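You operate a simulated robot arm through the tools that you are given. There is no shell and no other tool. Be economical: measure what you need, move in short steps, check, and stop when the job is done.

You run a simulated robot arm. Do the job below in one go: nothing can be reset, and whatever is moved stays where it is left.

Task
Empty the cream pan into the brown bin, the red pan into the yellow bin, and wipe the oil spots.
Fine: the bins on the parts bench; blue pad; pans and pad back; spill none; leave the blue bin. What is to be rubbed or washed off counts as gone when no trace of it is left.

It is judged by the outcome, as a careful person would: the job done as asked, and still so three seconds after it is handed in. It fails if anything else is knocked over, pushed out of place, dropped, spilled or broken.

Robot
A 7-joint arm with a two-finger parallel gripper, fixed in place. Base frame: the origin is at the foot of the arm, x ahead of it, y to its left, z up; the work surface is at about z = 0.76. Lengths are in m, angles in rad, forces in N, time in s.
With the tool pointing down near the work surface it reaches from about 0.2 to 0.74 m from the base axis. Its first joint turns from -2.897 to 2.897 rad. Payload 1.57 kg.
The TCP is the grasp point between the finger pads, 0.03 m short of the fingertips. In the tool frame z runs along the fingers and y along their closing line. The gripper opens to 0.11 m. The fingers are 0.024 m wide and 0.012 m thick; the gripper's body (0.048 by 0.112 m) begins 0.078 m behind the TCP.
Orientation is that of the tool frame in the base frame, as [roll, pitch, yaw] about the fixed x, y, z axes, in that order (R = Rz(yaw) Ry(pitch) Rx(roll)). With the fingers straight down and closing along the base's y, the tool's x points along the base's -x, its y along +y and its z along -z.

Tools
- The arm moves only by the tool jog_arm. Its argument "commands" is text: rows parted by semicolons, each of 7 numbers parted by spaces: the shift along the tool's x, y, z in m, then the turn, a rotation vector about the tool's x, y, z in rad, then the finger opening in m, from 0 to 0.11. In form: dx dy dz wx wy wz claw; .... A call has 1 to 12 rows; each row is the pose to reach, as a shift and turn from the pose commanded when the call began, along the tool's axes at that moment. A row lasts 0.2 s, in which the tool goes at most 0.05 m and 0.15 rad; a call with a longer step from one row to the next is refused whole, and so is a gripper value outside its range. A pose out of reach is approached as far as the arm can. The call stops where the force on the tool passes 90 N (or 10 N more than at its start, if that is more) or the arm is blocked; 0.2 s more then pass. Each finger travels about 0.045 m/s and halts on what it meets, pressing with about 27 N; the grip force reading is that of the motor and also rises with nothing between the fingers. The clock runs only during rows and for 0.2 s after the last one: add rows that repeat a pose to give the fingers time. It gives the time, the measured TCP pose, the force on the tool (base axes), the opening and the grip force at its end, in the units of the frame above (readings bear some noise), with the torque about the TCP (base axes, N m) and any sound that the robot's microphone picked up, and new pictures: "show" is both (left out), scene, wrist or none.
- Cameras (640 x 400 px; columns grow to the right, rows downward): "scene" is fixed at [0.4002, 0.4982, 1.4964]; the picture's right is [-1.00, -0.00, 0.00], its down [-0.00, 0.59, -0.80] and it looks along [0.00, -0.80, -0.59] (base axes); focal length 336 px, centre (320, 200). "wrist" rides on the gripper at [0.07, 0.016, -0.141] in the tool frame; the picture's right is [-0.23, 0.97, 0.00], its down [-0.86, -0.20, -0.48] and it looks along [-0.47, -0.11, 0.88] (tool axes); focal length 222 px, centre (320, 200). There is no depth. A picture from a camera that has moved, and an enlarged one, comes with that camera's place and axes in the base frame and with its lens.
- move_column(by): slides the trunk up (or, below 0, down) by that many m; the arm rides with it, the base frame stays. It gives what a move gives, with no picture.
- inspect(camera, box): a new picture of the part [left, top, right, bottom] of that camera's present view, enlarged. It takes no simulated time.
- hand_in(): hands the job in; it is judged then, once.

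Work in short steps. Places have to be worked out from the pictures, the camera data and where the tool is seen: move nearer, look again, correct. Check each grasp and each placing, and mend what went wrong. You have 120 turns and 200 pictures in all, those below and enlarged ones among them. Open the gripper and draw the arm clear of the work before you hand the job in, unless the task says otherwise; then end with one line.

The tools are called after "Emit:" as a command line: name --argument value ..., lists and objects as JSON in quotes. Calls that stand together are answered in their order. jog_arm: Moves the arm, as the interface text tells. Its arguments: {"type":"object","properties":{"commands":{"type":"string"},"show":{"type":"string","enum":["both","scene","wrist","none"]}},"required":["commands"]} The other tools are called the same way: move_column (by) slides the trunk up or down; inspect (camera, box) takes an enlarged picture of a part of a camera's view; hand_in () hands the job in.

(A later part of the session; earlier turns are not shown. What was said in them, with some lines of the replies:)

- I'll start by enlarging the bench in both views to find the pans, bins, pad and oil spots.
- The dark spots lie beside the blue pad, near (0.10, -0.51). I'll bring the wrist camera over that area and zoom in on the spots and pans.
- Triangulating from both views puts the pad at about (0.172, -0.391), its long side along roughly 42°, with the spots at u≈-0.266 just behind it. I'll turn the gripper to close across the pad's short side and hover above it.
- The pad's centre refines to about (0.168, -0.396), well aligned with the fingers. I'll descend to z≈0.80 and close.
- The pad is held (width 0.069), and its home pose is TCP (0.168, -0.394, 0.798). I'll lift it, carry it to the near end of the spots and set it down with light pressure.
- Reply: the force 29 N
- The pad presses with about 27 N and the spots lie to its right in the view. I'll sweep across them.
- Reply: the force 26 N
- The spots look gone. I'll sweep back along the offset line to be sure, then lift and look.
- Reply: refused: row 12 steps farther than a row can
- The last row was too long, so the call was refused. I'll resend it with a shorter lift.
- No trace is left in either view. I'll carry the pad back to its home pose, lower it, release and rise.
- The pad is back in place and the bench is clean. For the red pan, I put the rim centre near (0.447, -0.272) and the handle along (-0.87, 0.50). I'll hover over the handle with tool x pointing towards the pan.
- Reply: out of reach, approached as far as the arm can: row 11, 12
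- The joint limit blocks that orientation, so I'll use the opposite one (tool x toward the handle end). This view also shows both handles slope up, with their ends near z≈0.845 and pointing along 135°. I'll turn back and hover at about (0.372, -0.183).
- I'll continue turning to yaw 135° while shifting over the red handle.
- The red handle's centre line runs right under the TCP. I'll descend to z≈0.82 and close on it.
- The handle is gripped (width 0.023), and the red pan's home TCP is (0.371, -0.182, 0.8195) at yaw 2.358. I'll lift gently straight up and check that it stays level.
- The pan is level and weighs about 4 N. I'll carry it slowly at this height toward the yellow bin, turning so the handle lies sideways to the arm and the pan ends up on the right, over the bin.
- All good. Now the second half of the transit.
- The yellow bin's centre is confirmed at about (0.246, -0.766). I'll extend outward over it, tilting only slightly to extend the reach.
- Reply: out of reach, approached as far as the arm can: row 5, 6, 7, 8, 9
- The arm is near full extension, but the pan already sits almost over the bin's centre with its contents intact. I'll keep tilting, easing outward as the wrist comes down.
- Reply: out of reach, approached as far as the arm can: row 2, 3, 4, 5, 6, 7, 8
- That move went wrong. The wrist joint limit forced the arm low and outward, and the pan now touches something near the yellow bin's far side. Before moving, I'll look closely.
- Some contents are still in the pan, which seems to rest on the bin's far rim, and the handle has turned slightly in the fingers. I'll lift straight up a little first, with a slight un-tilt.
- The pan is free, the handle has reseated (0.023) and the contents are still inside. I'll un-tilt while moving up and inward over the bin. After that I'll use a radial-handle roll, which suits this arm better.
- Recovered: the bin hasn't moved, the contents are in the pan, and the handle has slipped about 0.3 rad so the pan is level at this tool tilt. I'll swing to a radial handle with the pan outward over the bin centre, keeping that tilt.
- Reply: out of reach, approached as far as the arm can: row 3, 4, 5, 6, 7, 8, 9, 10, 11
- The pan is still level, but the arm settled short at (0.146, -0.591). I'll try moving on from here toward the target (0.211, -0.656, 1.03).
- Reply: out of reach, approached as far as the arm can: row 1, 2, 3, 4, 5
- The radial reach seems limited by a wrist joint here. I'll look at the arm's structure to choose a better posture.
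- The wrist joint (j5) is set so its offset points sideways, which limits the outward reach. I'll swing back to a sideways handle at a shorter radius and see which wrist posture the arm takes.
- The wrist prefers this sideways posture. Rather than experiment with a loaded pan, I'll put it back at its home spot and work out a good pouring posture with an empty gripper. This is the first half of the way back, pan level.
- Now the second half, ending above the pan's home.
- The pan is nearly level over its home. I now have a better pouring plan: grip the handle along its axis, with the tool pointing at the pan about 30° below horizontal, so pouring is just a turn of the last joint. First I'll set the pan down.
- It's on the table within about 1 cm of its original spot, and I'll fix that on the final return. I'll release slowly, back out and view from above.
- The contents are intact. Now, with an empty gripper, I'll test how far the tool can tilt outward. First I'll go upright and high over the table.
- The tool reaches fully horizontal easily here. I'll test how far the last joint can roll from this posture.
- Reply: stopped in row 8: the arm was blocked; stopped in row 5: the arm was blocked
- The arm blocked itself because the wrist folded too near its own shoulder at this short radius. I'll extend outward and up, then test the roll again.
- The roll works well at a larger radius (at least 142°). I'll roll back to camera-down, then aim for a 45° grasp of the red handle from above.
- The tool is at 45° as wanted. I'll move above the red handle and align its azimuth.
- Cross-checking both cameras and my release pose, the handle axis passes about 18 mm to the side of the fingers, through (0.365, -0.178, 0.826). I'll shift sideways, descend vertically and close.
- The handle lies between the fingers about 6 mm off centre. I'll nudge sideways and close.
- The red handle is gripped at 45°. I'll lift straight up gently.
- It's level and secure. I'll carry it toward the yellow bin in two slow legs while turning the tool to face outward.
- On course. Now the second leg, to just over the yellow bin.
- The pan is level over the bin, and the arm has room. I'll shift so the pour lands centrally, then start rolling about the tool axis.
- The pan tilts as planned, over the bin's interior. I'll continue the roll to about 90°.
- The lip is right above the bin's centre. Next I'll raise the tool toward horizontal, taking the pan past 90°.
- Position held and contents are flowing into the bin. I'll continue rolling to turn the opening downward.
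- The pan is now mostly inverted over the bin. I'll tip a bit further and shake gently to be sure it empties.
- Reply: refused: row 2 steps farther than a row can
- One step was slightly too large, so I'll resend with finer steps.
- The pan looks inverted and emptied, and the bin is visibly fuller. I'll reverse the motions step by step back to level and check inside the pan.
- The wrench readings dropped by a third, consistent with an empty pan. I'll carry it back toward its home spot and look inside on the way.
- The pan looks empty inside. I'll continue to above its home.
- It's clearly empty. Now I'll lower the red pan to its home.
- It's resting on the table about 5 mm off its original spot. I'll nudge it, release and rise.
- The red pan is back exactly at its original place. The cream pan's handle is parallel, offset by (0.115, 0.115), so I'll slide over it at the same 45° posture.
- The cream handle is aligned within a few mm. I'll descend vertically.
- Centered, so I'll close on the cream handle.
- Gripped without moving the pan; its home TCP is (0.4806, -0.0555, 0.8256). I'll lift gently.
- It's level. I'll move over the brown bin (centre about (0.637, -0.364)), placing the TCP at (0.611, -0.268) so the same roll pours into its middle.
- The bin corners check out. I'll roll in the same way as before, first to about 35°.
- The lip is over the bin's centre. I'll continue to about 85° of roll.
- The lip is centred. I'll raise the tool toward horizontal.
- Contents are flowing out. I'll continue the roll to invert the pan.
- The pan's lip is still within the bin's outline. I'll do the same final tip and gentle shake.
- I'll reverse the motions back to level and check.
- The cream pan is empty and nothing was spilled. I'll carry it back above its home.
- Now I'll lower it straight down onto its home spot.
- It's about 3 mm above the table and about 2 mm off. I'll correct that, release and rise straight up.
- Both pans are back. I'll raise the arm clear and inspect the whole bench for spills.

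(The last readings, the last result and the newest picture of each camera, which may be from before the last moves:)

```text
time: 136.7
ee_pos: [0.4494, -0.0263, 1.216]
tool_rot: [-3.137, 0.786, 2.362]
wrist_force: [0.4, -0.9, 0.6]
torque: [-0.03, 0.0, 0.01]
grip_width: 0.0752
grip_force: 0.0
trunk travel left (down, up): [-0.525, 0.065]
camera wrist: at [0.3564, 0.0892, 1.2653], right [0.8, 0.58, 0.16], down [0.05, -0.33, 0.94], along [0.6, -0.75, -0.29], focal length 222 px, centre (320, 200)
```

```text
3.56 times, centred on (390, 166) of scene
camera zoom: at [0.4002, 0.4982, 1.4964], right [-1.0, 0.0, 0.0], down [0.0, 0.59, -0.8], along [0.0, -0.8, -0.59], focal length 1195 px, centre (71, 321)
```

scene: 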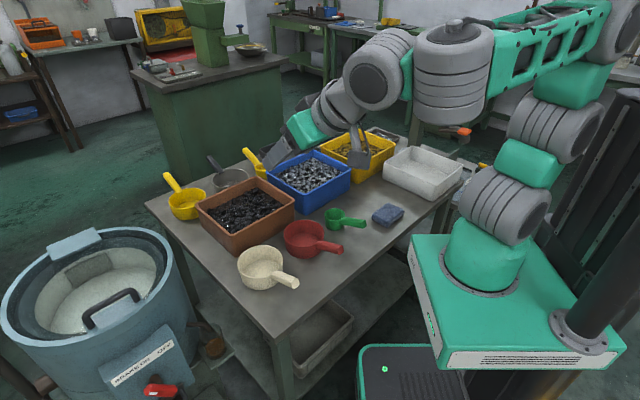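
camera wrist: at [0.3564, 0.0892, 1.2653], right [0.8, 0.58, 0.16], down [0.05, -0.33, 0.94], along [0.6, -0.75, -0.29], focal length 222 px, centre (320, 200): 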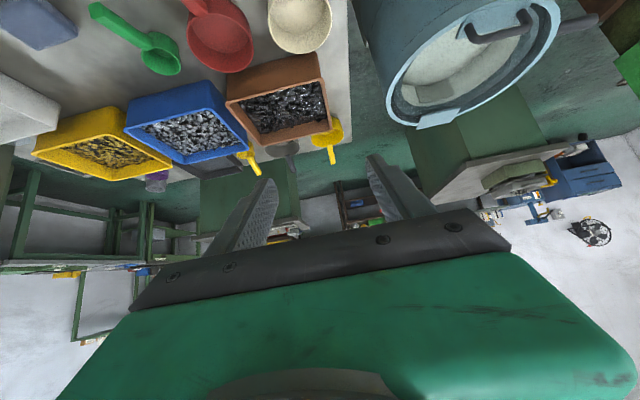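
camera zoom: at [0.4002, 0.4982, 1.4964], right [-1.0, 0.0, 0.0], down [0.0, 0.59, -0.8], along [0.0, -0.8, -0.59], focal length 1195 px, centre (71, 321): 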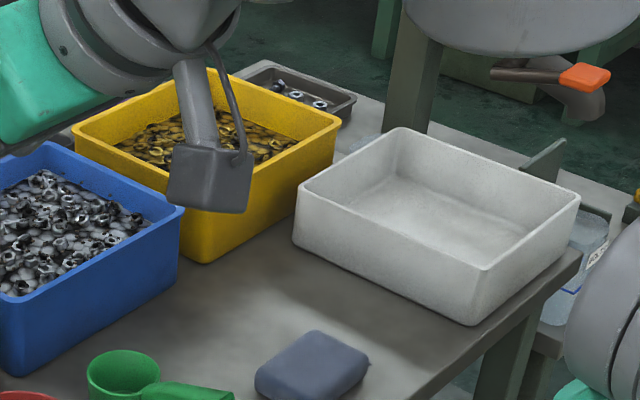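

Everything matches the original layout. One last check of the hidden sides behind the bins, using the wrist camera.

Emit:
inspect --camera "wrist" --box '[0, 50, 360, 220]'

```text
1.78 times, centred on (180, 135) of wrist
camera zoom: at [0.3564, 0.0892, 1.2653], right [0.8, 0.58, 0.16], down [0.05, -0.33, 0.94], along [0.6, -0.75, -0.29], focal length 395 px, centre (569, 316)
```

zoom: 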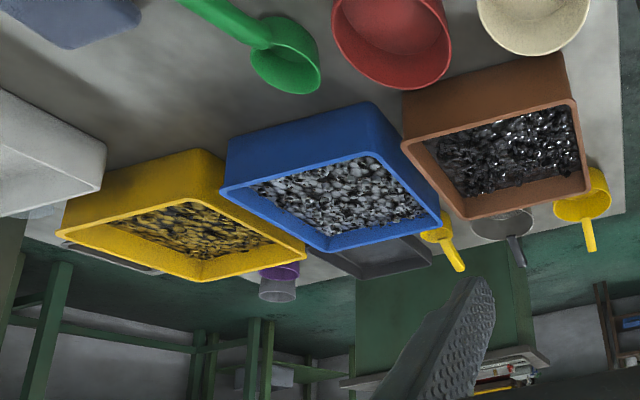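

I see no spill anywhere in view, the gripper is open and empty, and the arm is clear. Handing in.

Emit:
hand_in

```text
The job is handed in.
```

The cream pan was emptied into the brown bin and the red pan into the yellow bin. I wiped the oil spots off with the blue pad, put both pans and the pad back, and left the blue bin alone; the final pictures show no spills, though the table right behind the bins was only partly in view.
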